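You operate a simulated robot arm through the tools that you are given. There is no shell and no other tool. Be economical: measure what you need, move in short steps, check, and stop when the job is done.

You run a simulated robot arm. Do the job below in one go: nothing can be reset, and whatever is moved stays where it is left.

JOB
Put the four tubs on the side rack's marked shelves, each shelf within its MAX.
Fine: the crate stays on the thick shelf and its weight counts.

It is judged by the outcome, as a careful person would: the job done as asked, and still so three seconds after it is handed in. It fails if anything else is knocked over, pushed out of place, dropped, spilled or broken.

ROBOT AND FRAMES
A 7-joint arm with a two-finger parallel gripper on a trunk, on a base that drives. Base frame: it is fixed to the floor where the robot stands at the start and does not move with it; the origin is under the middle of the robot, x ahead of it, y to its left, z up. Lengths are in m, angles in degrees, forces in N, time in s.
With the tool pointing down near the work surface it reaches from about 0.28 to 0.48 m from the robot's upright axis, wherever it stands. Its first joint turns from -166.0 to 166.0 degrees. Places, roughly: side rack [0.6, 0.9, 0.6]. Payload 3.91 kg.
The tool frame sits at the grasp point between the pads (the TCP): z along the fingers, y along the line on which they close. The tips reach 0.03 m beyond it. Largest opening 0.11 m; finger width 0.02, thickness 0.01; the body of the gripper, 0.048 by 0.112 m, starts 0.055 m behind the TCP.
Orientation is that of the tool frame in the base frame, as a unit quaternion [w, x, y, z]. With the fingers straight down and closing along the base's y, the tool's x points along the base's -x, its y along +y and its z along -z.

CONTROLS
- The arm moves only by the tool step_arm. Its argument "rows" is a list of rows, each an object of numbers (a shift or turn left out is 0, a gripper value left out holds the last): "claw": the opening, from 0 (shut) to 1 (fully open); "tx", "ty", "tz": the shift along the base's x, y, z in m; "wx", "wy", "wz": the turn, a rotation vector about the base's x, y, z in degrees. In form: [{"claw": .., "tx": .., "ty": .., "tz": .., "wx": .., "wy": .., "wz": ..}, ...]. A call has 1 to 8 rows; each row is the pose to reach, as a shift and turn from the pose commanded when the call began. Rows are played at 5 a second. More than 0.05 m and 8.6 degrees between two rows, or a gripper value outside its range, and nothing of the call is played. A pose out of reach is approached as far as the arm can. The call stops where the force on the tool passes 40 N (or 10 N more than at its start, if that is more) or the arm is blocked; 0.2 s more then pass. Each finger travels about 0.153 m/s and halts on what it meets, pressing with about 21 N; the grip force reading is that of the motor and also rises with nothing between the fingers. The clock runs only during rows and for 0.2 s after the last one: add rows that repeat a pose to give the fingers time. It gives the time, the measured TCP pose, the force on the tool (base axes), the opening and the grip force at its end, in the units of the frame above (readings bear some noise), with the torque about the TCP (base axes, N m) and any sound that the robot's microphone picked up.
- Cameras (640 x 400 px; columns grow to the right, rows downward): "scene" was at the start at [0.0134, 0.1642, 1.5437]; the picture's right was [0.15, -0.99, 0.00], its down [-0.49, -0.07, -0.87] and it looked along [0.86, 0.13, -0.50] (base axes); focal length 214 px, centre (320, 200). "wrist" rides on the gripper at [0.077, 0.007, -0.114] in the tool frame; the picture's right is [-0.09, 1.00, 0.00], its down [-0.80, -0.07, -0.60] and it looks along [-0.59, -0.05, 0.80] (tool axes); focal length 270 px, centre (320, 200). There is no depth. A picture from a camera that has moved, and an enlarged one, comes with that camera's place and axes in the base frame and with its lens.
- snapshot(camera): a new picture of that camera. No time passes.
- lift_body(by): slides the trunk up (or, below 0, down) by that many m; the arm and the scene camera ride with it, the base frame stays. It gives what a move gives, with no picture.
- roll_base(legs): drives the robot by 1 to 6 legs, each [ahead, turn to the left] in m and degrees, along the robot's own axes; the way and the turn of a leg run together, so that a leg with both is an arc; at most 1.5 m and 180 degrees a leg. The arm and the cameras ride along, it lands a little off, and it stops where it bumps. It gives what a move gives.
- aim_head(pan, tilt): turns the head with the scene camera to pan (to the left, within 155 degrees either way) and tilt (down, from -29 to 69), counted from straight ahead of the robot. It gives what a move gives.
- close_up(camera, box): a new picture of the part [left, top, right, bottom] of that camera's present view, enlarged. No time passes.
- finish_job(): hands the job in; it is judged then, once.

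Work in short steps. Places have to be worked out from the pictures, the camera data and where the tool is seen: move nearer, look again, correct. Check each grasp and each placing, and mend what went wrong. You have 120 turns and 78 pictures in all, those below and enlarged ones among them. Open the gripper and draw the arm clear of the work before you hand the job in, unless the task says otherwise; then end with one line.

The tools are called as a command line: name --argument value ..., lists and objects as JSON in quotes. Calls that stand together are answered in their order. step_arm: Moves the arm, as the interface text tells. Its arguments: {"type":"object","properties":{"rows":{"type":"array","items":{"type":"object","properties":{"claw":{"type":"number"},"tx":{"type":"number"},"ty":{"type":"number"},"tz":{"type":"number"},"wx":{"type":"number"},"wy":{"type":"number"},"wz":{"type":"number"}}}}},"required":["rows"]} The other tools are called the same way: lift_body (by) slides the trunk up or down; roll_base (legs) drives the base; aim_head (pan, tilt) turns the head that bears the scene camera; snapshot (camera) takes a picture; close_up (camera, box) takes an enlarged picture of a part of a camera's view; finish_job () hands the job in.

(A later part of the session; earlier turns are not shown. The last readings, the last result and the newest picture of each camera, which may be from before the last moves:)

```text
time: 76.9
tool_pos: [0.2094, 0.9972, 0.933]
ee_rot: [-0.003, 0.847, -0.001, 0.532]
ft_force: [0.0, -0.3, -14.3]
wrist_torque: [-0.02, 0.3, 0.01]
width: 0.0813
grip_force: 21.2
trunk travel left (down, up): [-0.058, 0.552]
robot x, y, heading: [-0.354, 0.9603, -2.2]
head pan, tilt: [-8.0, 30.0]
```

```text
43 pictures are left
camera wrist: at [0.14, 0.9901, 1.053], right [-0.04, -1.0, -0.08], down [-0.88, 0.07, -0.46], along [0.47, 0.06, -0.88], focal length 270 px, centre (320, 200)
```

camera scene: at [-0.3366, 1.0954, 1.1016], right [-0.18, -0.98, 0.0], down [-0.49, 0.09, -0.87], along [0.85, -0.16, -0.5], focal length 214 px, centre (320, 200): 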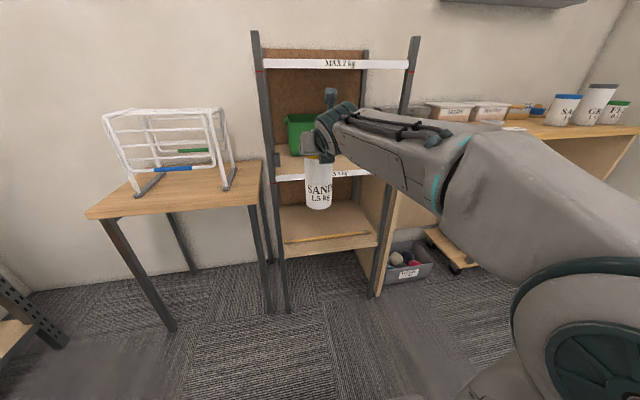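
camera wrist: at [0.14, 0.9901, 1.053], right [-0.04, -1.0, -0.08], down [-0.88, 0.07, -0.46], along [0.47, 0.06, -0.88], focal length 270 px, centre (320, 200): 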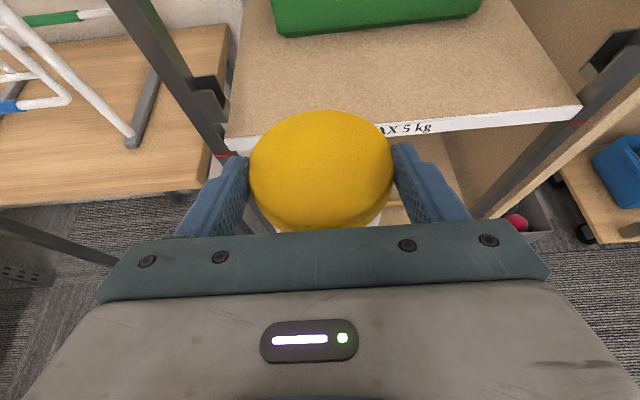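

I look closely at how the lid sits in the fingers before moving on.

close_up --camera "wrist" --box '[200, 90, 440, 240]'

close_up --camera "scene" --box '[280, 80, 376, 215]'

```text
2.67 times, centred on (320, 165) of wrist
camera zoom: at [0.14, 0.9901, 1.053], right [-0.04, -1.0, -0.08], down [-0.88, 0.07, -0.46], along [0.47, 0.06, -0.88], focal length 721 px, centre (320, 293)
```

zoom: 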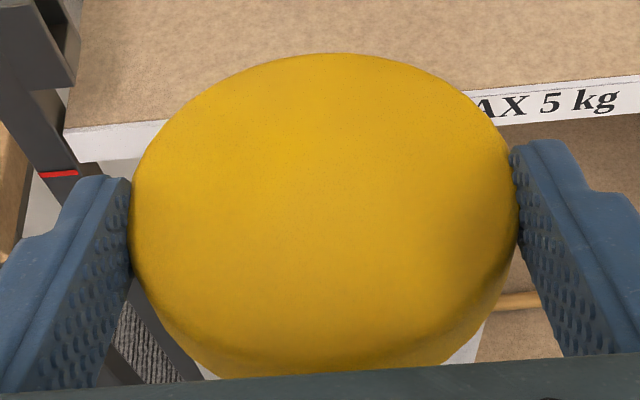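

```text
2.96 times, centred on (328, 148) of scene
camera zoom: at [-0.3366, 1.0954, 1.1016], right [-0.18, -0.98, 0.0], down [-0.49, 0.09, -0.87], along [0.85, -0.16, -0.5], focal length 636 px, centre (296, 356)
```

zoom: 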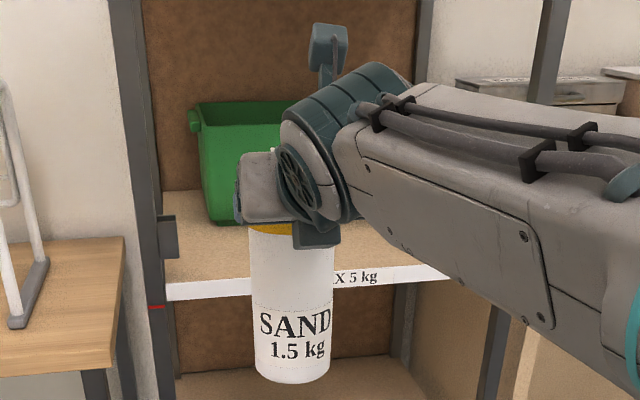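

The fingers hold only the lid's upper rim now, so I should set it down with the least motion: raise just 0.056 to clear the middle shelf, check, then move in only to the shelf's front strip (camera stays outside the lip).

lift_body --by 0.058

close_up --camera "scene" --box '[250, 60, 410, 240]'

close_up --camera "wrist" --box '[200, 90, 440, 240]'

```text
time: 77.9
tool_pos: [0.21, 0.9962, 0.9907]
ee_rot: [-0.002, 0.847, -0.001, 0.532]
ft_force: [0.0, 0.1, -14.8]
wrist_torque: [0.0, 0.25, 0.01]
width: 0.0816
grip_force: 20.8
trunk travel left (down, up): [-0.116, 0.494]
robot x, y, heading: [-0.3582, 0.9644, -2.6]
head pan, tilt: [-8.0, 30.0]
```

```text
2.22 times, centred on (330, 150) of scene
camera zoom: at [-0.3365, 1.0954, 1.1596], right [-0.18, -0.98, 0.0], down [-0.49, 0.09, -0.87], along [0.85, -0.16, -0.5], focal length 477 px, centre (298, 311)
```

zoom: 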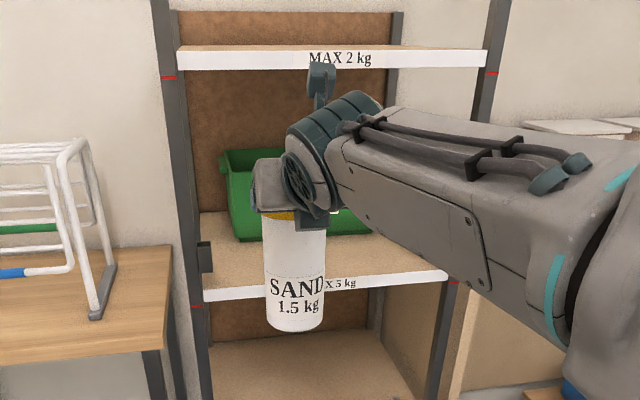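

```text
2.67 times, centred on (320, 165) of wrist
camera zoom: at [0.14, 0.99, 1.1111], right [-0.04, -1.0, -0.08], down [-0.88, 0.07, -0.46], along [0.47, 0.06, -0.88], focal length 721 px, centre (320, 293)
```

zoom: 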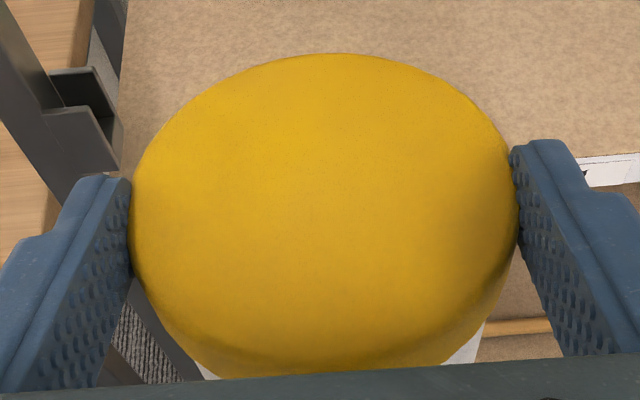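

No slip during the lift. Base at about 0.81 vs shelf 0.80: I raise another 1 cm for safety and drive in 0.15, then check.

lift_body --by 0.01

roll_base --legs '[[0.15, 0]]'

close_up --camera "scene" --box '[240, 60, 440, 240]'

```text
time: 78.5
tool_pos: [0.2097, 0.9969, 1.0009]
ee_rot: [-0.004, 0.847, 0.0, 0.532]
ft_force: [-0.7, 0.0, -14.2]
wrist_torque: [0.0, 0.31, 0.01]
width: 0.0815
grip_force: 20.7
trunk travel left (down, up): [-0.126, 0.484]
robot x, y, heading: [-0.357, 0.957, -2.4]
head pan, tilt: [-8.0, 30.0]
```

```text
time: 79.9
tool_pos: [0.3601, 0.9926, 1.0007]
ee_rot: [-0.002, 0.847, -0.001, 0.532]
ft_force: [-0.7, -0.4, -14.5]
wrist_torque: [-0.01, 0.28, -0.02]
width: 0.0818
grip_force: 21.0
trunk travel left (down, up): [-0.126, 0.484]
robot x, y, heading: [-0.2085, 0.9565, -2.2]
head pan, tilt: [-8.0, 30.0]
```

```text
2.22 times, centred on (340, 150) of scene
camera zoom: at [-0.1854, 1.0893, 1.1696], right [-0.18, -0.98, 0.0], down [-0.49, 0.09, -0.87], along [0.85, -0.15, -0.5], focal length 477 px, centre (276, 311)
```

zoom: 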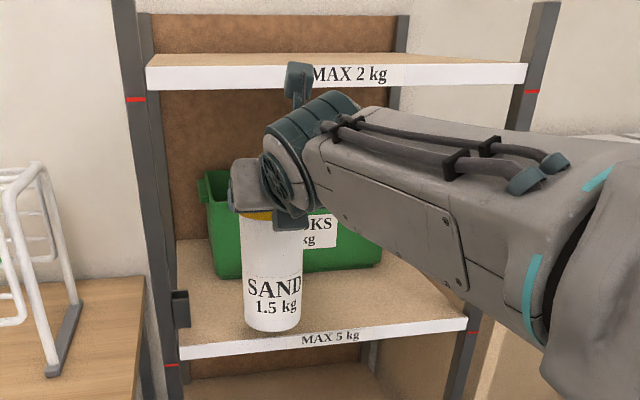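

Clear so far. I go in another 0.05 with the arm in small rows, watching for contact.

step_arm --rows '[{"tx": 0.012}, {"tx": 0.025}, {"tx": 0.038}, {"tx": 0.05}, {"tx": 0.05}]'

close_up --camera "scene" --box '[240, 60, 440, 240]'

```text
time: 81.1
tool_pos: [0.4106, 0.9931, 1.0011]
ee_rot: [-0.002, 0.846, -0.001, 0.532]
ft_force: [-0.5, 0.0, -14.3]
wrist_torque: [0.0, 0.25, 0.01]
width: 0.0816
grip_force: 20.7
trunk travel left (down, up): [-0.126, 0.484]
robot x, y, heading: [-0.2001, 0.9555, -2.4]
head pan, tilt: [-8.0, 30.0]
```

```text
2.22 times, centred on (340, 150) of scene
camera zoom: at [-0.1852, 1.0893, 1.1696], right [-0.18, -0.98, 0.0], down [-0.49, 0.09, -0.87], along [0.85, -0.15, -0.5], focal length 477 px, centre (276, 311)
```

zoom: 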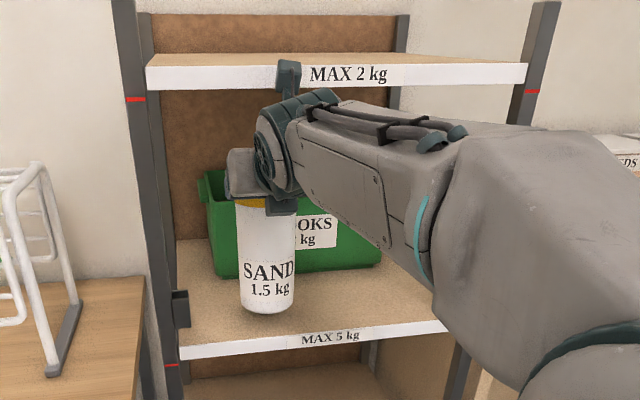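

Tub is above the shelf, clear of crate and lip. I lower in small steps until the weight comes off.

step_arm --rows '[{"tz": -0.005}, {"tz": -0.01}, {"tz": -0.014}, {"tz": -0.014}]'

```text
time: 82.1
tool_pos: [0.4094, 0.9933, 0.9858]
ee_rot: [-0.003, 0.847, -0.001, 0.532]
ft_force: [-0.1, 0.1, -15.6]
wrist_torque: [0.0, 0.28, 0.01]
width: 0.0818
grip_force: 20.2
trunk travel left (down, up): [-0.126, 0.484]
robot x, y, heading: [-0.2055, 0.9521, -2.3]
head pan, tilt: [-8.0, 30.0]
```

Still hanging; lower further slowly.

step_arm --rows '[{"tz": -0.003}, {"tz": -0.006}, {"tz": -0.006}]'

step_arm --rows '[{"tz": -0.002}, {"tz": -0.004}, {"tz": -0.004}]'

```text
time: 82.9
tool_pos: [0.4108, 0.9927, 0.9814]
ee_rot: [-0.003, 0.846, 0.0, 0.532]
ft_force: [0.4, -0.6, -15.5]
wrist_torque: [0.02, 0.27, 0.02]
width: 0.0817
grip_force: 21.1
trunk travel left (down, up): [-0.126, 0.484]
robot x, y, heading: [-0.2088, 0.9514, -2.1]
head pan, tilt: [-8.0, 30.0]
```

```text
time: 83.7
tool_pos: [0.4101, 0.9941, 0.9755]
ee_rot: [-0.004, 0.847, 0.0, 0.531]
ft_force: [-0.1, 0.0, -15.5]
wrist_torque: [-0.04, 0.28, -0.03]
width: 0.0817
grip_force: 21.1
trunk travel left (down, up): [-0.126, 0.484]
robot x, y, heading: [-0.2066, 0.9539, -2.3]
head pan, tilt: [-8.0, 30.0]
```

step_arm --rows '[{"tz": -0.003}, {"tz": -0.006}, {"tz": -0.006}]'

close_up --camera "scene" --box '[290, 130, 370, 230]'

```text
time: 84.5
tool_pos: [0.4105, 0.9924, 0.9738]
ee_rot: [-0.003, 0.845, -0.001, 0.535]
ft_force: [-0.4, 0.0, 1.9]
wrist_torque: [-0.04, -0.65, -0.04]
width: 0.0817
grip_force: 20.3
trunk travel left (down, up): [-0.126, 0.484]
robot x, y, heading: [-0.2067, 0.9523, -2.3]
head pan, tilt: [-8.0, 30.0]
```

```text
4.00 times, centred on (330, 180) of scene
camera zoom: at [-0.1866, 1.0892, 1.1699], right [-0.18, -0.98, 0.0], down [-0.49, 0.09, -0.87], along [0.85, -0.15, -0.5], focal length 858 px, centre (280, 280)
```

zoom: 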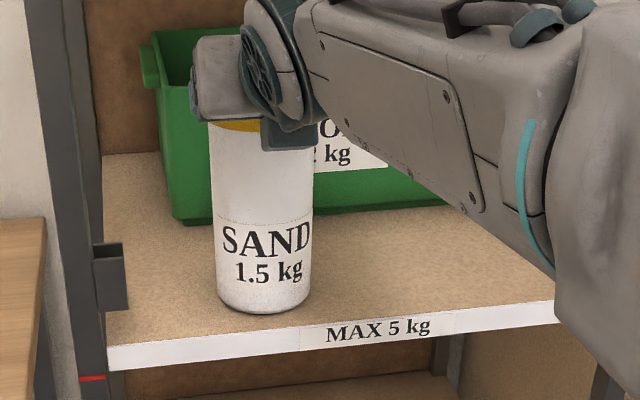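

The weight is off and the tub stands fully on the shelf, 2 cm from its edge. I release and draw straight back.

step_arm --rows '[{"tz": 0.002, "claw": 0.8}, {"tz": 0.002, "claw": 1}, {"tz": 0.002, "claw": 1}]'

roll_base --legs '[[-0.26, 0]]'

snapshot --camera "wrist"

```text
time: 85.3
tool_pos: [0.4114, 0.9922, 0.9731]
ee_rot: [-0.004, 0.847, 0.0, 0.532]
ft_force: [0.3, -0.4, 0.0]
wrist_torque: [0.01, 0.03, 0.0]
width: 0.1099
grip_force: 0.0
trunk travel left (down, up): [-0.126, 0.484]
robot x, y, heading: [-0.2028, 0.9529, -2.3]
head pan, tilt: [-8.0, 30.0]
```

```text
time: 87.1
tool_pos: [0.1513, 1.0003, 0.9743]
ee_rot: [-0.003, 0.846, -0.001, 0.533]
ft_force: [1.0, -0.3, 0.2]
wrist_torque: [0.0, 0.02, -0.01]
width: 0.1101
grip_force: 0.1
trunk travel left (down, up): [-0.126, 0.484]
robot x, y, heading: [-0.4641, 0.9653, -2.4]
head pan, tilt: [-8.0, 30.0]
```

```text
35 pictures are left
camera wrist: at [0.0816, 0.9937, 1.0936], right [-0.04, -1.0, -0.09], down [-0.88, 0.07, -0.46], along [0.47, 0.06, -0.88], focal length 270 px, centre (320, 200)
```

wrist: 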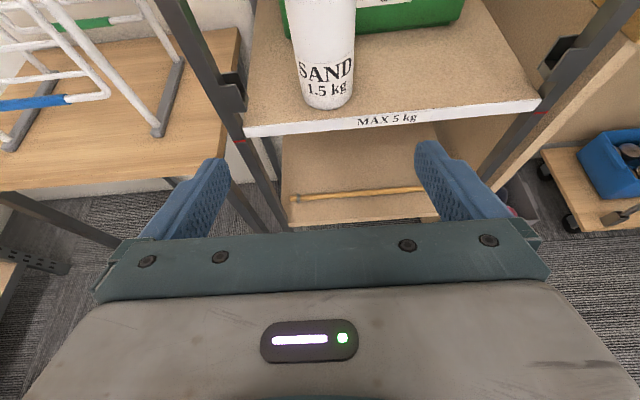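

SAND stands well. Next SALT: drive back to the tubs (turn right, 1.06 m, turn left) with the gripper open.

roll_base --legs '[[0, -87.5], [1.06, 0], [0, 90]]'

lift_body --by 0.12

snapshot --camera "wrist"

```text
time: 95.8
tool_pos: [-0.3621, -0.6694, 0.9734]
ee_rot: [0.36, 0.619, -0.58, 0.388]
ft_force: [-2.8, 13.3, 1.7]
wrist_torque: [-0.03, -0.08, 0.68]
width: 0.1089
grip_force: 0.0
trunk travel left (down, up): [-0.126, 0.484]
robot x, y, heading: [-0.4408, -0.0654, -88.7]
head pan, tilt: [-8.0, 30.0]
stopped in leg 2: the force on the tool passed its limit (the readings are from after the stop); the commanded pose is now the measured one
```

```text
time: 96.7
tool_pos: [-0.3593, -0.6698, 1.032]
ee_rot: [0.357, 0.623, -0.58, 0.385]
ft_force: [-0.9, 5.9, 5.1]
wrist_torque: [-0.18, -0.25, 0.26]
width: 0.1099
grip_force: 0.1
trunk travel left (down, up): [-0.188, 0.422]
robot x, y, heading: [-0.4389, -0.0586, -88.5]
head pan, tilt: [-8.0, 30.0]
stopped: the force on the tool passed its limit (the readings are from after the stop); the commanded pose is now the measured one
```

```text
34 pictures are left
camera wrist: at [-0.3708, -0.602, 1.1539], right [-1.0, -0.03, -0.08], down [0.01, 0.89, -0.45], along [0.09, -0.45, -0.89], focal length 270 px, centre (320, 200)
```

wrist: 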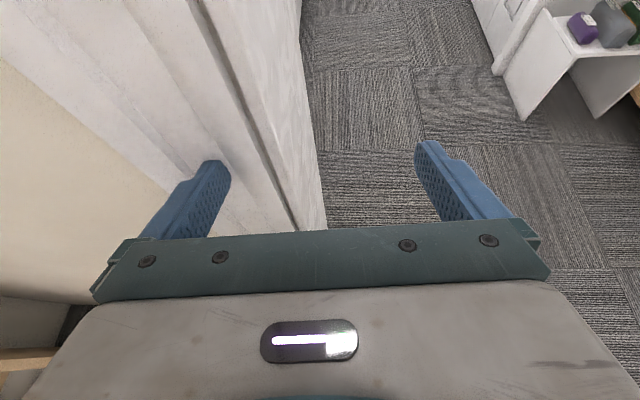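

The fingertip touched the door frame wall (y ≈ -0.70); nothing movable. I back off 0.12, then turn left and raise.

roll_base --legs '[[-0.13, 0]]'

roll_base --legs '[[0, 88.6]]'

lift_body --by 0.08

snapshot --camera "wrist"

```text
time: 98.0
tool_pos: [-0.3633, -0.5413, 1.031]
ee_rot: [0.358, 0.623, -0.58, 0.384]
ft_force: [-0.2, -0.2, 0.7]
wrist_torque: [-0.01, 0.0, -0.02]
width: 0.1101
grip_force: 0.1
trunk travel left (down, up): [-0.188, 0.422]
robot x, y, heading: [-0.4431, 0.0661, -88.5]
head pan, tilt: [-8.0, 30.0]
```

```text
time: 102.2
tool_pos: [0.1654, 0.1422, 1.0312]
ee_rot: [-0.017, 0.851, 0.027, 0.524]
ft_force: [-1.4, -0.2, -0.5]
wrist_torque: [-0.02, -0.05, -0.02]
width: 0.1101
grip_force: 0.1
trunk travel left (down, up): [-0.188, 0.422]
robot x, y, heading: [-0.4413, 0.0662, 1.2]
head pan, tilt: [-8.0, 30.0]
```

```text
time: 103.4
tool_pos: [0.1656, 0.1419, 1.11]
ee_rot: [-0.017, 0.851, 0.027, 0.524]
ft_force: [0.6, 0.3, 0.1]
wrist_torque: [-0.01, -0.02, 0.04]
width: 0.11
grip_force: 0.1
trunk travel left (down, up): [-0.268, 0.342]
robot x, y, heading: [-0.4455, 0.067, 1.2]
head pan, tilt: [-8.0, 30.0]
```

```text
33 pictures are left
camera wrist: at [0.0992, 0.1318, 1.2315], right [0.02, -1.0, -0.08], down [-0.89, 0.01, -0.45], along [0.45, 0.08, -0.89], focal length 270 px, centre (320, 200)
```

wrist: 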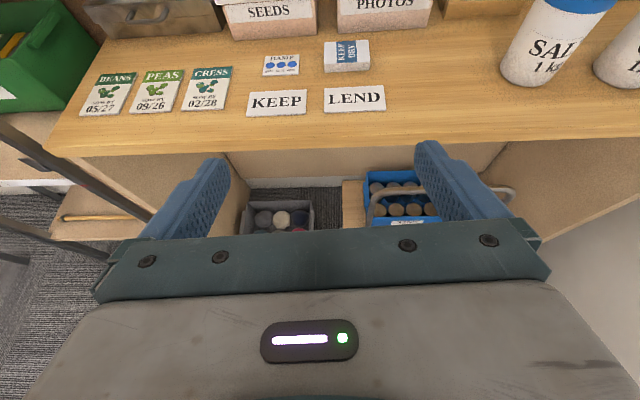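

I swing the tool to SALT's lane (y ≈ -0.16), straightening yaw and flattening pitch to about 20°, then lower to z ≈ 1.01 and drive ahead 0.27.

step_arm --rows '[{"tx": -0.01, "ty": -0.0375, "wz": -0.5, "wy": -1}, {"tx": -0.02, "ty": -0.075, "wz": -1, "wy": -2}, {"tx": -0.03, "ty": -0.1125, "wz": -1.5, "wy": -3}, {"tx": -0.04, "ty": -0.15, "wz": -2, "wy": -4}, {"tx": -0.05, "ty": -0.1875, "wz": -2.5, "wy": -5}, {"tx": -0.06, "ty": -0.225, "wz": -3, "wy": -6}, {"tx": -0.07, "ty": -0.2625, "wz": -3.6, "wy": -6.5}, {"tx": -0.08, "ty": -0.302, "wz": -3.6, "wy": -6.5}]'

lift_body --by -0.1

roll_base --legs '[[0.27, 0]]'

snapshot --camera "wrist"

```text
time: 105.2
tool_pos: [0.087, -0.1578, 1.1117]
ee_rot: [0.002, 0.82, 0.0, 0.572]
ft_force: [-0.8, -0.3, 0.2]
wrist_torque: [-0.02, 0.0, -0.05]
width: 0.11
grip_force: 0.0
trunk travel left (down, up): [-0.268, 0.342]
robot x, y, heading: [-0.4432, 0.0703, 1.1]
head pan, tilt: [-8.0, 30.0]
```

```text
time: 106.5
tool_pos: [0.0859, -0.157, 1.0097]
ee_rot: [0.0, 0.82, 0.002, 0.573]
ft_force: [-0.9, 0.6, 0.0]
wrist_torque: [0.01, -0.02, 0.03]
width: 0.11
grip_force: 0.0
trunk travel left (down, up): [-0.168, 0.442]
robot x, y, heading: [-0.4452, 0.0666, 1.2]
head pan, tilt: [-8.0, 30.0]
```

```text
time: 108.4
tool_pos: [0.3495, -0.154, 1.0115]
ee_rot: [0.002, 0.82, -0.001, 0.572]
ft_force: [-0.4, -0.4, -0.1]
wrist_torque: [0.01, -0.01, 0.01]
width: 0.1099
grip_force: 0.1
trunk travel left (down, up): [-0.168, 0.442]
robot x, y, heading: [-0.1833, 0.0722, 1.0]
head pan, tilt: [-8.0, 30.0]
```

```text
32 pictures are left
camera wrist: at [0.2701, -0.16, 1.1243], right [-0.03, -1.0, -0.08], down [-0.83, 0.07, -0.55], along [0.55, 0.05, -0.83], focal length 270 px, centre (320, 200)
```

wrist: 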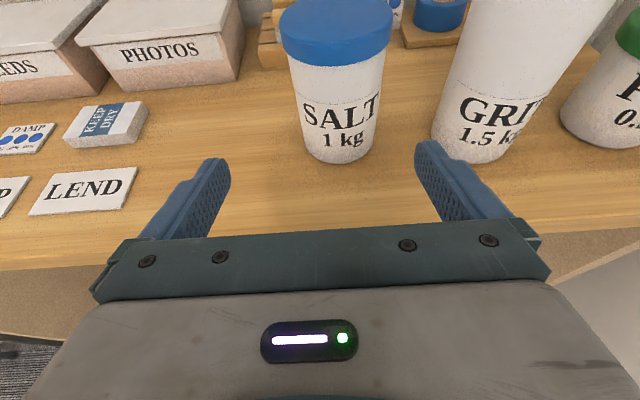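

SALT is at about (0.482, -0.172), lid top ≈ 1.03. I align y and height, then advance 0.115 in small rows.

step_arm --rows '[{"ty": -0.018, "tz": -0.014}, {"tx": 0.03, "ty": -0.018, "tz": -0.014}, {"tx": 0.06, "ty": -0.018, "tz": -0.014}, {"tx": 0.08, "ty": -0.018, "tz": -0.014}, {"tx": 0.08, "ty": -0.018, "tz": -0.014}]'

snapshot --camera "wrist"

```text
time: 109.6
tool_pos: [0.4294, -0.1739, 0.9969]
ee_rot: [0.001, 0.82, 0.0, 0.572]
ft_force: [0.0, -0.1, 0.1]
wrist_torque: [-0.01, 0.02, 0.02]
width: 0.1098
grip_force: 0.1
trunk travel left (down, up): [-0.168, 0.442]
robot x, y, heading: [-0.1733, 0.072, 0.7]
head pan, tilt: [-8.0, 30.0]
```

```text
31 pictures are left
camera wrist: at [0.3487, -0.1787, 1.11], right [-0.03, -1.0, -0.08], down [-0.83, 0.07, -0.55], along [0.55, 0.05, -0.83], focal length 270 px, centre (320, 200)
```

wrist: 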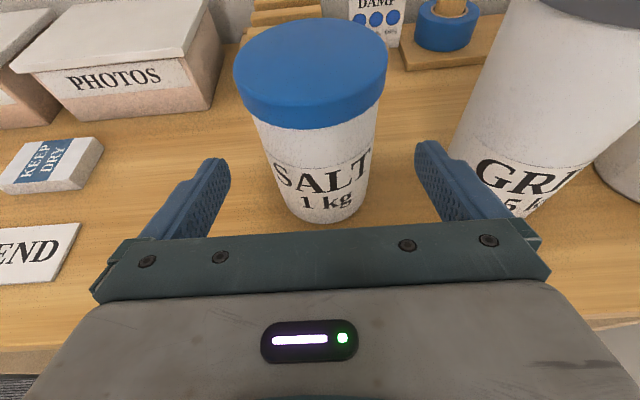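

Centred. Advance 0.037 and close, then lift 4 cm.

step_arm --rows '[{"tx": 0.02}, {"tx": 0.037}, {"tx": 0.037}, {"tx": 0.037, "claw": 0}, {"tx": 0.037, "claw": 0}, {"tx": 0.037, "claw": 0}, {"tx": 0.037, "claw": 0}]'

lift_body --by 0.05

snapshot --camera "wrist"

```text
time: 111.2
tool_pos: [0.4675, -0.173, 0.996]
ee_rot: [0.001, 0.821, 0.0, 0.572]
ft_force: [2.5, 1.7, 2.3]
wrist_torque: [0.41, -0.11, -0.11]
width: 0.0815
grip_force: 20.8
trunk travel left (down, up): [-0.168, 0.442]
robot x, y, heading: [-0.18, 0.0726, 1.0]
head pan, tilt: [-8.0, 30.0]
```

```text
time: 112.1
tool_pos: [0.4675, -0.1742, 1.0463]
ee_rot: [0.002, 0.821, -0.001, 0.571]
ft_force: [0.1, -0.2, -9.8]
wrist_torque: [0.01, 0.3, 0.0]
width: 0.081
grip_force: 21.1
trunk travel left (down, up): [-0.218, 0.392]
robot x, y, heading: [-0.1773, 0.0715, 0.6]
head pan, tilt: [-8.0, 30.0]
```

```text
30 pictures are left
camera wrist: at [0.3875, -0.1792, 1.1589], right [-0.03, -1.0, -0.08], down [-0.84, 0.07, -0.54], along [0.55, 0.05, -0.83], focal length 270 px, centre (320, 200)
```

wrist: 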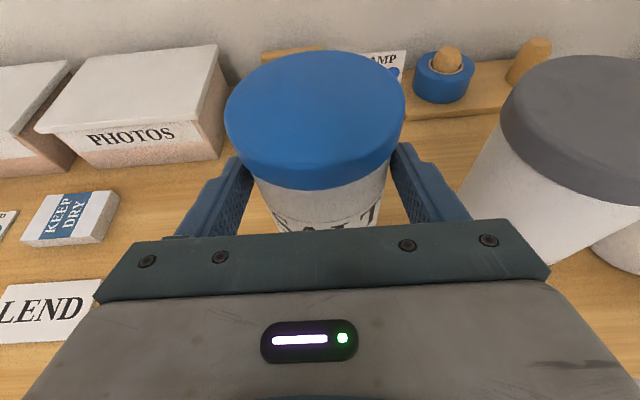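

SALT is held (9.8 N, 1 kg). I back off, recentre the arm, and drive to the rack.

roll_base --legs '[[-0.27, 0]]'

step_arm --rows '[{"tx": -0.01, "ty": 0.035}, {"tx": -0.02, "ty": 0.07}, {"tx": -0.03, "ty": 0.105}, {"tx": -0.04, "ty": 0.14}, {"tx": -0.05, "ty": 0.175}, {"tx": -0.06, "ty": 0.21}, {"tx": -0.065, "ty": 0.245}]'

roll_base --legs '[[0, 89], [0.75, 0], [0, -89.5]]'

snapshot --camera "wrist"

close_up --camera "scene" --box '[240, 60, 440, 240]'

```text
time: 114.0
tool_pos: [0.1925, -0.1775, 1.0452]
ee_rot: [0.001, 0.821, 0.0, 0.571]
ft_force: [-0.6, 0.1, -9.4]
wrist_torque: [0.0, 0.28, 0.0]
width: 0.0813
grip_force: 20.9
trunk travel left (down, up): [-0.218, 0.392]
robot x, y, heading: [-0.456, 0.0663, 0.9]
head pan, tilt: [-8.0, 30.0]
```

```text
time: 115.6
tool_pos: [0.1296, 0.0682, 1.0453]
ee_rot: [0.002, 0.821, 0.0, 0.571]
ft_force: [-0.2, -0.7, -9.9]
wrist_torque: [-0.04, 0.28, 0.04]
width: 0.081
grip_force: 20.4
trunk travel left (down, up): [-0.218, 0.392]
robot x, y, heading: [-0.4529, 0.0645, 0.7]
head pan, tilt: [-8.0, 30.0]
```

```text
time: 127.4
tool_pos: [0.121, 0.8171, 1.0453]
ee_rot: [0.006, 0.821, -0.006, 0.572]
ft_force: [1.4, 0.0, -9.4]
wrist_torque: [0.02, 0.29, 0.01]
width: 0.081
grip_force: 21.2
trunk travel left (down, up): [-0.218, 0.392]
robot x, y, heading: [-0.4628, 0.8234, 0.3]
head pan, tilt: [-8.0, 30.0]
```

```text
29 pictures are left
camera wrist: at [0.0405, 0.8121, 1.1593], right [-0.04, -1.0, -0.08], down [-0.83, 0.08, -0.55], along [0.55, 0.04, -0.83], focal length 270 px, centre (320, 200)
```

wrist: 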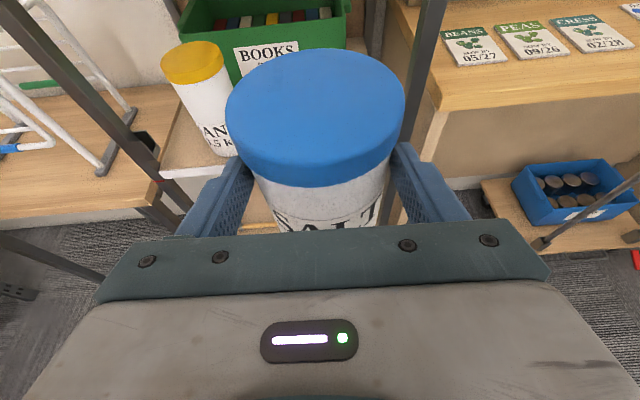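

```text
2.22 times, centred on (340, 150) of scene
camera zoom: at [-0.4472, 0.9599, 1.262], right [-0.14, -0.99, 0.0], down [-0.5, 0.07, -0.87], along [0.86, -0.12, -0.5], focal length 477 px, centre (276, 311)
```

zoom: 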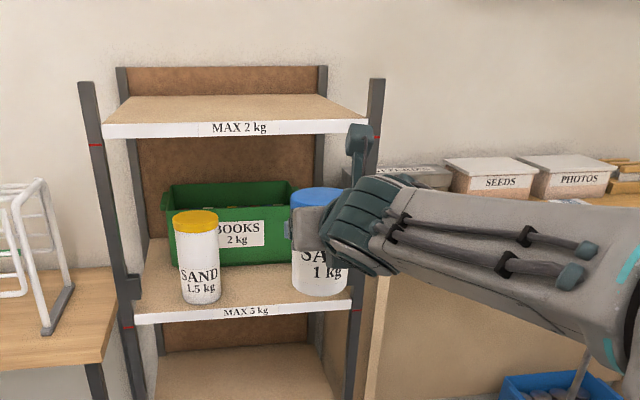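

SALT hasn't slipped. Lower to leave about 2 cm over the middle shelf and drive in 0.2, then look.

lift_body --by -0.135

roll_base --legs '[[0.2, 0]]'

snapshot --camera "wrist"

close_up --camera "scene" --box '[240, 60, 440, 240]'

```text
time: 129.0
tool_pos: [0.1214, 0.8167, 0.9116]
ee_rot: [0.005, 0.82, -0.005, 0.572]
ft_force: [0.4, -0.2, -9.9]
wrist_torque: [0.01, 0.3, 0.02]
width: 0.081
grip_force: 21.0
trunk travel left (down, up): [-0.083, 0.527]
robot x, y, heading: [-0.4617, 0.8217, 0.5]
head pan, tilt: [-8.0, 30.0]
```

```text
time: 130.6
tool_pos: [0.3209, 0.8217, 0.9109]
ee_rot: [0.004, 0.821, -0.003, 0.571]
ft_force: [0.6, 0.4, -9.4]
wrist_torque: [0.05, 0.26, 0.01]
width: 0.081
grip_force: 20.8
trunk travel left (down, up): [-0.083, 0.527]
robot x, y, heading: [-0.2577, 0.8255, 0.3]
head pan, tilt: [-8.0, 30.0]
```

```text
27 pictures are left
camera wrist: at [0.2405, 0.8155, 1.0242], right [-0.04, -1.0, -0.08], down [-0.83, 0.08, -0.54], along [0.55, 0.04, -0.83], focal length 270 px, centre (320, 200)
```

wrist: 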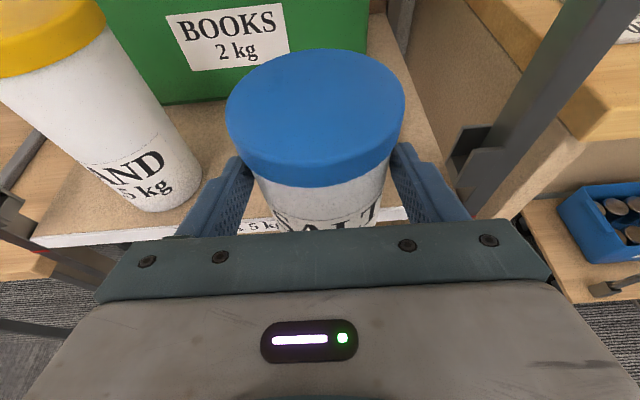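

```text
2.22 times, centred on (340, 150) of scene
camera zoom: at [-0.2478, 0.9612, 1.127], right [-0.13, -0.99, 0.0], down [-0.5, 0.07, -0.87], along [0.86, -0.11, -0.5], focal length 477 px, centre (276, 311)
```

zoom: 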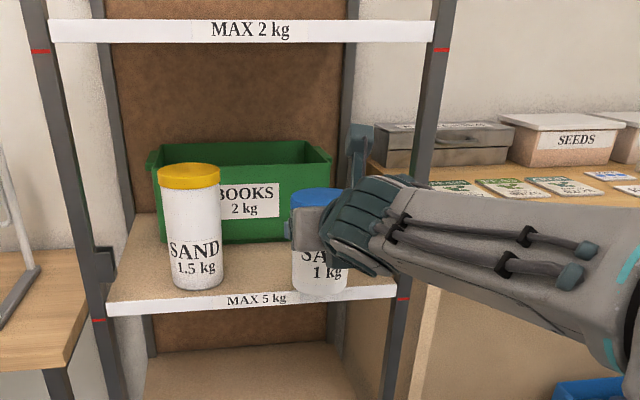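

Lane is clear of SAND, the post and the bracket. I drive in another 0.115, then lower in steps.

roll_base --legs '[[0.115, 0]]'

step_arm --rows '[{"tz": -0.005}, {"tz": -0.01}, {"tz": -0.014}, {"tz": -0.014}]'

```text
time: 131.8
tool_pos: [0.4358, 0.8215, 0.9106]
ee_rot: [0.005, 0.821, -0.004, 0.572]
ft_force: [0.7, 0.7, -9.3]
wrist_torque: [-0.02, 0.32, 0.02]
width: 0.0806
grip_force: 21.0
trunk travel left (down, up): [-0.083, 0.527]
robot x, y, heading: [-0.1444, 0.8262, 0.3]
head pan, tilt: [-8.0, 30.0]
```

```text
time: 132.8
tool_pos: [0.4361, 0.8209, 0.896]
ee_rot: [0.004, 0.822, -0.003, 0.57]
ft_force: [0.4, 0.5, -9.7]
wrist_torque: [0.0, 0.33, 0.02]
width: 0.0807
grip_force: 21.2
trunk travel left (down, up): [-0.083, 0.527]
robot x, y, heading: [-0.1486, 0.824, 0.4]
head pan, tilt: [-8.0, 30.0]
```

step_arm --rows '[{"tz": -0.003}, {"tz": -0.006}, {"tz": -0.006}]'

step_arm --rows '[{"tz": -0.002}, {"tz": -0.004}, {"tz": -0.004}]'

```text
time: 133.6
tool_pos: [0.4355, 0.8193, 0.892]
ee_rot: [0.004, 0.82, -0.005, 0.572]
ft_force: [3.9, -0.8, -0.2]
wrist_torque: [0.36, -0.2, -0.15]
width: 0.0812
grip_force: 20.8
trunk travel left (down, up): [-0.083, 0.527]
robot x, y, heading: [-0.1486, 0.8258, 0.6]
head pan, tilt: [-8.0, 30.0]
```

```text
time: 134.4
tool_pos: [0.4328, 0.8198, 0.8893]
ee_rot: [0.004, 0.82, -0.005, 0.573]
ft_force: [7.9, -4.5, 16.9]
wrist_torque: [0.2, -0.56, -0.23]
width: 0.0815
grip_force: 20.8
trunk travel left (down, up): [-0.083, 0.527]
robot x, y, heading: [-0.146, 0.8245, 0.3]
head pan, tilt: [-8.0, 30.0]
```

It touched down; I relieve the press slightly, release, and back out straight.

step_arm --rows '[{"tz": 0.003}, {"tz": 0.005}, {"tz": 0.005, "claw": 0.8}, {"tz": 0.005, "claw": 1}, {"tz": 0.005, "claw": 1}]'

roll_base --legs '[[-0.3, 0]]'

close_up --camera "scene" --box '[240, 60, 440, 240]'

```text
time: 135.6
tool_pos: [0.4341, 0.8212, 0.8924]
ee_rot: [0.005, 0.82, -0.004, 0.572]
ft_force: [0.9, -0.5, 0.2]
wrist_torque: [-0.02, 0.01, 0.0]
width: 0.11
grip_force: 0.1
trunk travel left (down, up): [-0.083, 0.527]
robot x, y, heading: [-0.1456, 0.8283, 0.5]
head pan, tilt: [-8.0, 30.0]
```

```text
time: 137.7
tool_pos: [0.1393, 0.8188, 0.8929]
ee_rot: [0.005, 0.82, -0.004, 0.572]
ft_force: [0.8, 0.5, -0.5]
wrist_torque: [-0.02, 0.02, 0.0]
width: 0.1102
grip_force: 0.1
trunk travel left (down, up): [-0.083, 0.527]
robot x, y, heading: [-0.445, 0.8227, 0.2]
head pan, tilt: [-8.0, 30.0]
```

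```text
2.22 times, centred on (340, 150) of scene
camera zoom: at [-0.43, 0.96, 1.127], right [-0.13, -0.99, 0.0], down [-0.5, 0.07, -0.87], along [0.86, -0.11, -0.5], focal length 477 px, centre (276, 311)
```

zoom: 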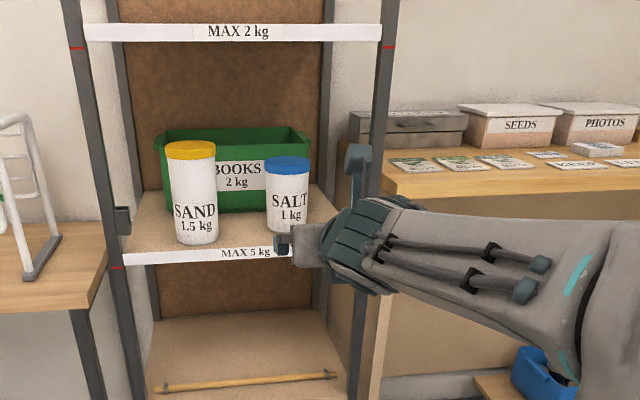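

Both tubs stand properly on the middle shelf. Now GRIT for the top shelf: raise, drive back, and come in at an angle to get farther right.

lift_body --by 0.33

roll_base --legs '[[0, -90], [0.75, 0], [0, 60], [0.28, 0], [0, 30]]'

snapshot --camera "wrist"

```text
time: 140.9
tool_pos: [0.1379, 0.8175, 1.2226]
ee_rot: [0.004, 0.821, -0.003, 0.571]
ft_force: [0.0, 0.5, -1.3]
wrist_torque: [-0.01, 0.01, 0.01]
width: 0.11
grip_force: 0.0
trunk travel left (down, up): [-0.413, 0.197]
robot x, y, heading: [-0.4439, 0.8228, 0.4]
head pan, tilt: [-8.0, 30.0]
```

```text
time: 154.4
tool_pos: [0.3704, -0.0712, 1.2223]
ee_rot: [0.013, 0.82, -0.015, 0.572]
ft_force: [0.5, 0.4, 0.4]
wrist_torque: [0.01, 0.0, -0.04]
width: 0.1101
grip_force: 0.0
trunk travel left (down, up): [-0.413, 0.197]
robot x, y, heading: [-0.2114, -0.0548, -1.5]
head pan, tilt: [-8.0, 30.0]
```

```text
24 pictures are left
camera wrist: at [0.29, -0.0752, 1.336], right [-0.07, -0.99, -0.08], down [-0.83, 0.1, -0.55], along [0.55, 0.03, -0.83], focal length 270 px, centre (320, 200)
```

wrist: 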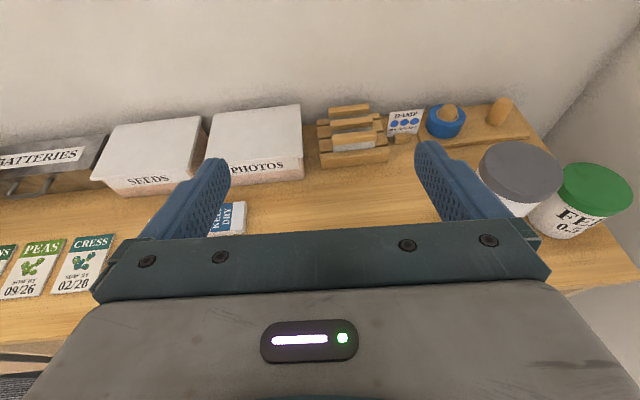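

GRIT lies near (0.46–0.47, -0.29). I shift the tool to its lane, lower to z ≈ 1.10 in front of it and look.

step_arm --rows '[{"tx": -0.01, "ty": -0.037, "wz": 0.5}, {"tx": -0.02, "ty": -0.074, "wz": 1}, {"tx": -0.03, "ty": -0.111, "wz": 1.7}, {"tx": -0.035, "ty": -0.148, "wz": 1.7}, {"tx": -0.04, "ty": -0.185, "wz": 1.7}, {"tx": -0.04, "ty": -0.222, "wz": 1.7}]'

lift_body --by -0.13

snapshot --camera "wrist"

```text
time: 155.8
tool_pos: [0.3317, -0.2949, 1.2229]
ee_rot: [0.004, 0.821, -0.002, 0.571]
ft_force: [0.9, -0.7, -0.2]
wrist_torque: [-0.03, 0.0, -0.01]
width: 0.1098
grip_force: 0.0
trunk travel left (down, up): [-0.413, 0.197]
robot x, y, heading: [-0.21, -0.057, -1.0]
head pan, tilt: [-8.0, 30.0]
```

```text
time: 157.4
tool_pos: [0.3298, -0.2949, 1.0938]
ee_rot: [0.004, 0.82, -0.003, 0.572]
ft_force: [-0.3, -0.1, 0.0]
wrist_torque: [-0.02, 0.02, 0.04]
width: 0.11
grip_force: 0.1
trunk travel left (down, up): [-0.283, 0.327]
robot x, y, heading: [-0.2139, -0.0524, -1.2]
head pan, tilt: [-8.0, 30.0]
```

```text
23 pictures are left
camera wrist: at [0.2504, -0.3001, 1.2064], right [-0.04, -1.0, -0.08], down [-0.83, 0.08, -0.55], along [0.55, 0.04, -0.83], focal length 270 px, centre (320, 200)
```

wrist: 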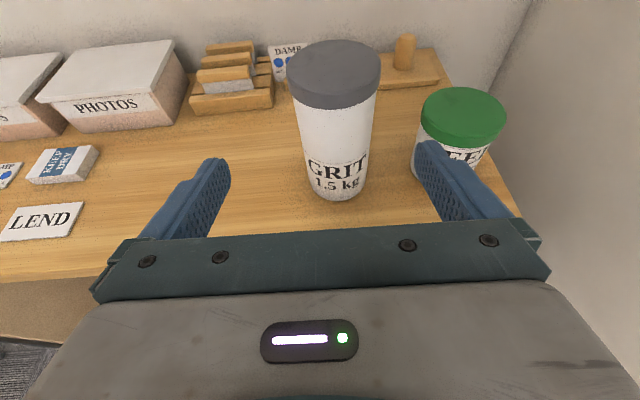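

GRIT at (0.470, -0.311), lid top ≈ 1.074. I'll grip around the lid's band (which held SAND without slipping): drive ahead 0.05, then align and advance.

roll_base --legs '[[0.05, 0]]'

step_arm --rows '[{"ty": -0.015, "tz": -0.015}, {"ty": -0.015, "tz": -0.028}, {"tx": 0.02, "ty": -0.015, "tz": -0.028}, {"tx": 0.04, "ty": -0.015, "tz": -0.028}, {"tx": 0.04, "ty": -0.015, "tz": -0.028}]'

snapshot --camera "wrist"

```text
time: 158.3
tool_pos: [0.3815, -0.2954, 1.0933]
ee_rot: [0.004, 0.82, -0.003, 0.572]
ft_force: [0.4, 0.8, 0.4]
wrist_torque: [0.02, 0.04, 0.03]
width: 0.11
grip_force: 0.0
trunk travel left (down, up): [-0.283, 0.327]
robot x, y, heading: [-0.1587, -0.0531, -1.0]
head pan, tilt: [-8.0, 30.0]
```

```text
time: 159.5
tool_pos: [0.4209, -0.3094, 1.0638]
ee_rot: [0.004, 0.82, -0.004, 0.572]
ft_force: [0.1, -0.8, -0.7]
wrist_torque: [0.01, 0.0, 0.0]
width: 0.1099
grip_force: 0.1
trunk travel left (down, up): [-0.283, 0.327]
robot x, y, heading: [-0.1626, -0.0548, -1.2]
head pan, tilt: [-8.0, 30.0]
```

```text
22 pictures are left
camera wrist: at [0.341, -0.3149, 1.1774], right [-0.04, -1.0, -0.08], down [-0.83, 0.08, -0.55], along [0.55, 0.04, -0.83], focal length 270 px, centre (320, 200)
```

wrist: 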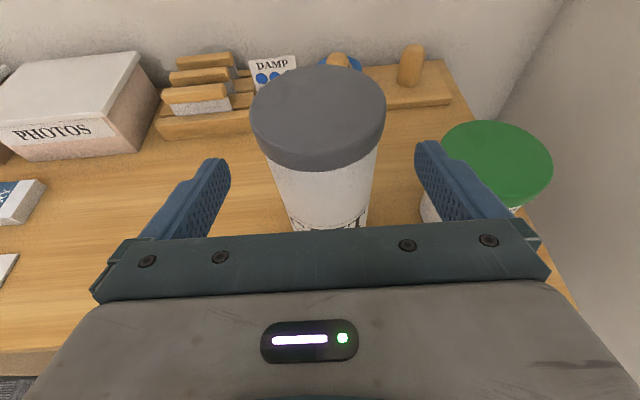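

Centred on the lid. Advance 0.042 and close, then lift a little and check for slip.

step_arm --rows '[{"tx": 0.02, "ty": -0.002}, {"tx": 0.042, "ty": -0.002}, {"tx": 0.042, "ty": -0.002}, {"tx": 0.042, "ty": -0.002, "claw": 0}, {"tx": 0.042, "ty": -0.002, "claw": 0}, {"tx": 0.042, "ty": -0.002, "claw": 0}, {"tx": 0.042, "ty": -0.002, "claw": 0}]'

close_up --camera "wrist" --box '[200, 60, 440, 240]'

lift_body --by 0.02

close_up --camera "wrist" --box '[200, 60, 440, 240]'

```text
time: 161.1
tool_pos: [0.4631, -0.3111, 1.0637]
ee_rot: [0.003, 0.82, -0.002, 0.572]
ft_force: [1.6, 4.8, 2.2]
wrist_torque: [0.17, -0.34, 0.16]
width: 0.0817
grip_force: 21.0
trunk travel left (down, up): [-0.283, 0.327]
robot x, y, heading: [-0.1615, -0.0541, -1.2]
head pan, tilt: [-8.0, 30.0]
```

```text
2.22 times, centred on (320, 150) of wrist
camera zoom: at [0.3821, -0.3162, 1.1779], right [-0.04, -1.0, -0.08], down [-0.83, 0.08, -0.55], along [0.55, 0.05, -0.83], focal length 601 px, centre (320, 311)
```

zoom: 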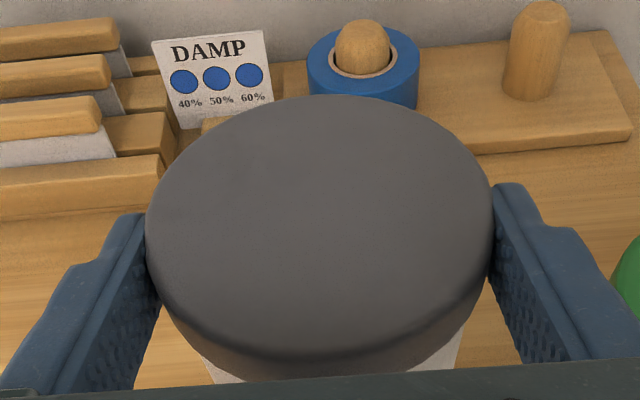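

```text
time: 161.8
tool_pos: [0.4639, -0.313, 1.0821]
ee_rot: [0.004, 0.822, -0.004, 0.57]
ft_force: [-0.6, -1.6, -14.1]
wrist_torque: [-0.2, 0.28, -0.09]
width: 0.0816
grip_force: 21.4
trunk travel left (down, up): [-0.303, 0.307]
robot x, y, heading: [-0.1626, -0.0501, -1.5]
head pan, tilt: [-8.0, 30.0]
```

```text
2.22 times, centred on (320, 150) of wrist
camera zoom: at [0.3835, -0.3183, 1.1957], right [-0.04, -1.0, -0.08], down [-0.84, 0.08, -0.54], along [0.55, 0.05, -0.84], focal length 601 px, centre (320, 311)
```

zoom: 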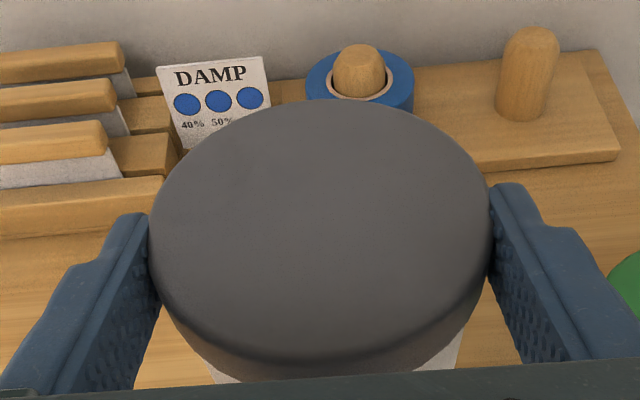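

It slipped ~3 mm on pickup. I hold still for 1.4 s just above the bench to see whether it creeps on.

step_arm --rows '[{"claw": 0}, {"claw": 0}, {"claw": 0}, {"claw": 0}, {"claw": 0}, {"claw": 0}, {"claw": 0}]'

close_up --camera "wrist" --box '[200, 60, 440, 240]'

```text
time: 163.4
tool_pos: [0.4635, -0.3135, 1.0841]
ee_rot: [0.004, 0.821, -0.003, 0.57]
ft_force: [0.0, -0.1, -14.6]
wrist_torque: [0.0, 0.31, 0.03]
width: 0.0817
grip_force: 21.0
trunk travel left (down, up): [-0.303, 0.307]
robot x, y, heading: [-0.161, -0.0548, -1.3]
head pan, tilt: [-8.0, 30.0]
```

```text
2.22 times, centred on (320, 150) of wrist
camera zoom: at [0.3832, -0.3181, 1.1966], right [-0.04, -1.0, -0.08], down [-0.84, 0.08, -0.54], along [0.55, 0.05, -0.84], focal length 601 px, centre (320, 311)
```

zoom: 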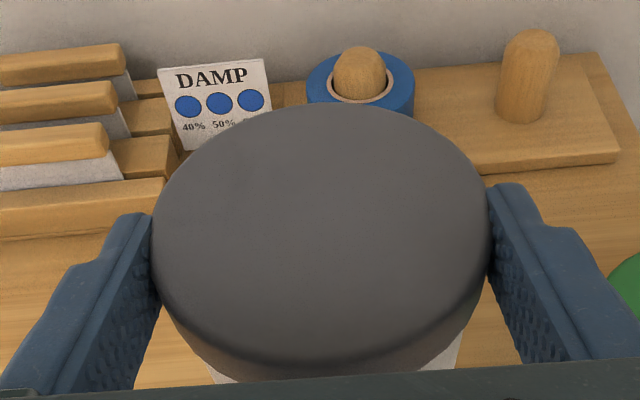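

It creeps about 1 mm/s on the lid band too, so starting low on the body gives the most margin (SAND stabilised once it reached the lid). I set it back down, and regrip about 8 cm lower.

step_arm --rows '[{"tz": -0.006}, {"tz": -0.011}, {"tz": -0.015}, {"tz": -0.015}]'

```text
time: 164.4
tool_pos: [0.4631, -0.3127, 1.0676]
ee_rot: [0.004, 0.821, -0.003, 0.571]
ft_force: [-0.4, 0.1, -14.5]
wrist_torque: [0.0, 0.29, 0.02]
width: 0.0815
grip_force: 20.7
trunk travel left (down, up): [-0.303, 0.307]
robot x, y, heading: [-0.1592, -0.0523, -1.2]
head pan, tilt: [-8.0, 30.0]
```

step_arm --rows '[{"tz": -0.003}, {"tz": -0.005}, {"tz": -0.005}]'

```text
time: 165.2
tool_pos: [0.4619, -0.3126, 1.0689]
ee_rot: [0.004, 0.818, -0.003, 0.575]
ft_force: [5.4, -5.0, 14.5]
wrist_torque: [-0.06, -0.23, -0.05]
width: 0.0815
grip_force: 20.5
trunk travel left (down, up): [-0.303, 0.307]
robot x, y, heading: [-0.1589, -0.0531, -1.0]
head pan, tilt: [-8.0, 30.0]
```

On the bench again. Open, lower 7.5 cm around the body, and check.

step_arm --rows '[{"tz": 0.004}, {"tz": 0.004, "claw": 0.8}, {"tz": 0.004, "claw": 1}, {"tz": 0.004, "claw": 1}]'

lift_body --by -0.075

snapshot --camera "wrist"

```text
time: 166.2
tool_pos: [0.4623, -0.3125, 1.0696]
ee_rot: [0.004, 0.821, -0.003, 0.571]
ft_force: [0.1, 0.0, -0.1]
wrist_torque: [0.01, 0.04, -0.02]
width: 0.1102
grip_force: 0.0
trunk travel left (down, up): [-0.303, 0.307]
robot x, y, heading: [-0.1593, -0.0558, -1.3]
head pan, tilt: [-8.0, 30.0]
```

```text
time: 167.3
tool_pos: [0.4628, -0.3121, 0.9949]
ee_rot: [0.004, 0.821, -0.003, 0.571]
ft_force: [0.8, 0.7, -0.1]
wrist_torque: [-0.02, 0.0, 0.0]
width: 0.11
grip_force: 0.1
trunk travel left (down, up): [-0.228, 0.382]
robot x, y, heading: [-0.1572, -0.0553, -1.3]
head pan, tilt: [-8.0, 30.0]
```

```text
18 pictures are left
camera wrist: at [0.3817, -0.3174, 1.1071], right [-0.04, -1.0, -0.08], down [-0.83, 0.08, -0.55], along [0.55, 0.04, -0.83], focal length 270 px, centre (320, 200)
```

wrist: 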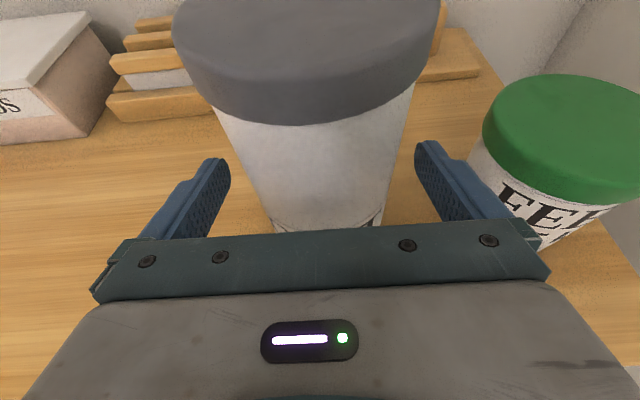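

Fingers straddle the body about 8.7 cm above its base. I close, lift 0.35 and back away.

step_arm --rows '[{"claw": 0}, {"claw": 0}, {"claw": 0}, {"claw": 0}]'

lift_body --by 0.35

roll_base --legs '[[-0.29, 0]]'

step_arm --rows '[{"tx": -0.007, "ty": 0.042}, {"tx": -0.014, "ty": 0.084}, {"tx": -0.021, "ty": 0.126}, {"tx": -0.028, "ty": 0.168}, {"tx": -0.035, "ty": 0.21}, {"tx": -0.042, "ty": 0.252}]'

snapshot --camera "wrist"

```text
time: 168.3
tool_pos: [0.4602, -0.3118, 0.9937]
ee_rot: [0.004, 0.821, -0.004, 0.571]
ft_force: [1.1, -2.4, 2.2]
wrist_torque: [0.36, -0.07, -0.09]
width: 0.0816
grip_force: 21.0
trunk travel left (down, up): [-0.228, 0.382]
robot x, y, heading: [-0.1596, -0.0544, -1.1]
head pan, tilt: [-8.0, 30.0]
```

```text
time: 171.7
tool_pos: [0.4631, -0.3132, 1.3427]
ee_rot: [0.003, 0.821, -0.003, 0.571]
ft_force: [0.9, 0.2, -14.9]
wrist_torque: [0.0, 0.35, 0.0]
width: 0.0814
grip_force: 21.2
trunk travel left (down, up): [-0.578, 0.032]
robot x, y, heading: [-0.1595, -0.0482, -1.1]
head pan, tilt: [-8.0, 30.0]
```

```text
time: 173.7
tool_pos: [0.1736, -0.307, 1.343]
ee_rot: [0.003, 0.821, -0.003, 0.572]
ft_force: [-0.7, 0.0, -15.4]
wrist_torque: [-0.02, 0.33, 0.03]
width: 0.0813
grip_force: 20.6
trunk travel left (down, up): [-0.578, 0.032]
robot x, y, heading: [-0.4489, -0.0456, -1.1]
head pan, tilt: [-8.0, 30.0]
```

```text
time: 175.3
tool_pos: [0.1265, 0.0336, 1.3405]
ee_rot: [-0.05, 0.822, 0.062, 0.565]
ft_force: [0.7, -1.3, -14.2]
wrist_torque: [-0.05, 0.31, 0.02]
width: 0.0813
grip_force: 21.5
trunk travel left (down, up): [-0.578, 0.032]
robot x, y, heading: [-0.4495, -0.0466, -1.3]
head pan, tilt: [-8.0, 30.0]
stopped in row 6: the arm was blocked; the commanded pose is now the measured one
```

```text
17 pictures are left
camera wrist: at [0.05, 0.0125, 1.4541], right [0.13, -0.99, -0.1], down [-0.84, -0.06, -0.54], along [0.52, 0.15, -0.84], focal length 270 px, centre (320, 200)
```

wrist: 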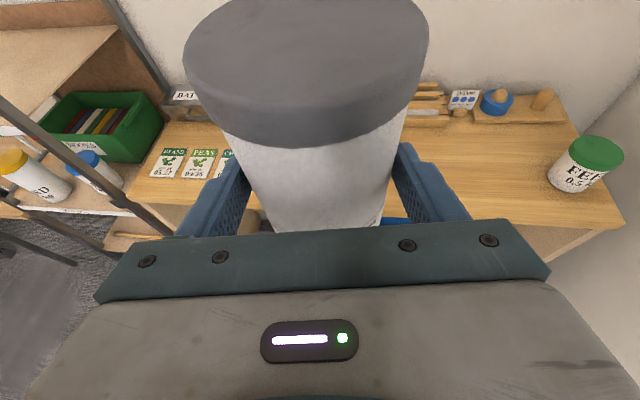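

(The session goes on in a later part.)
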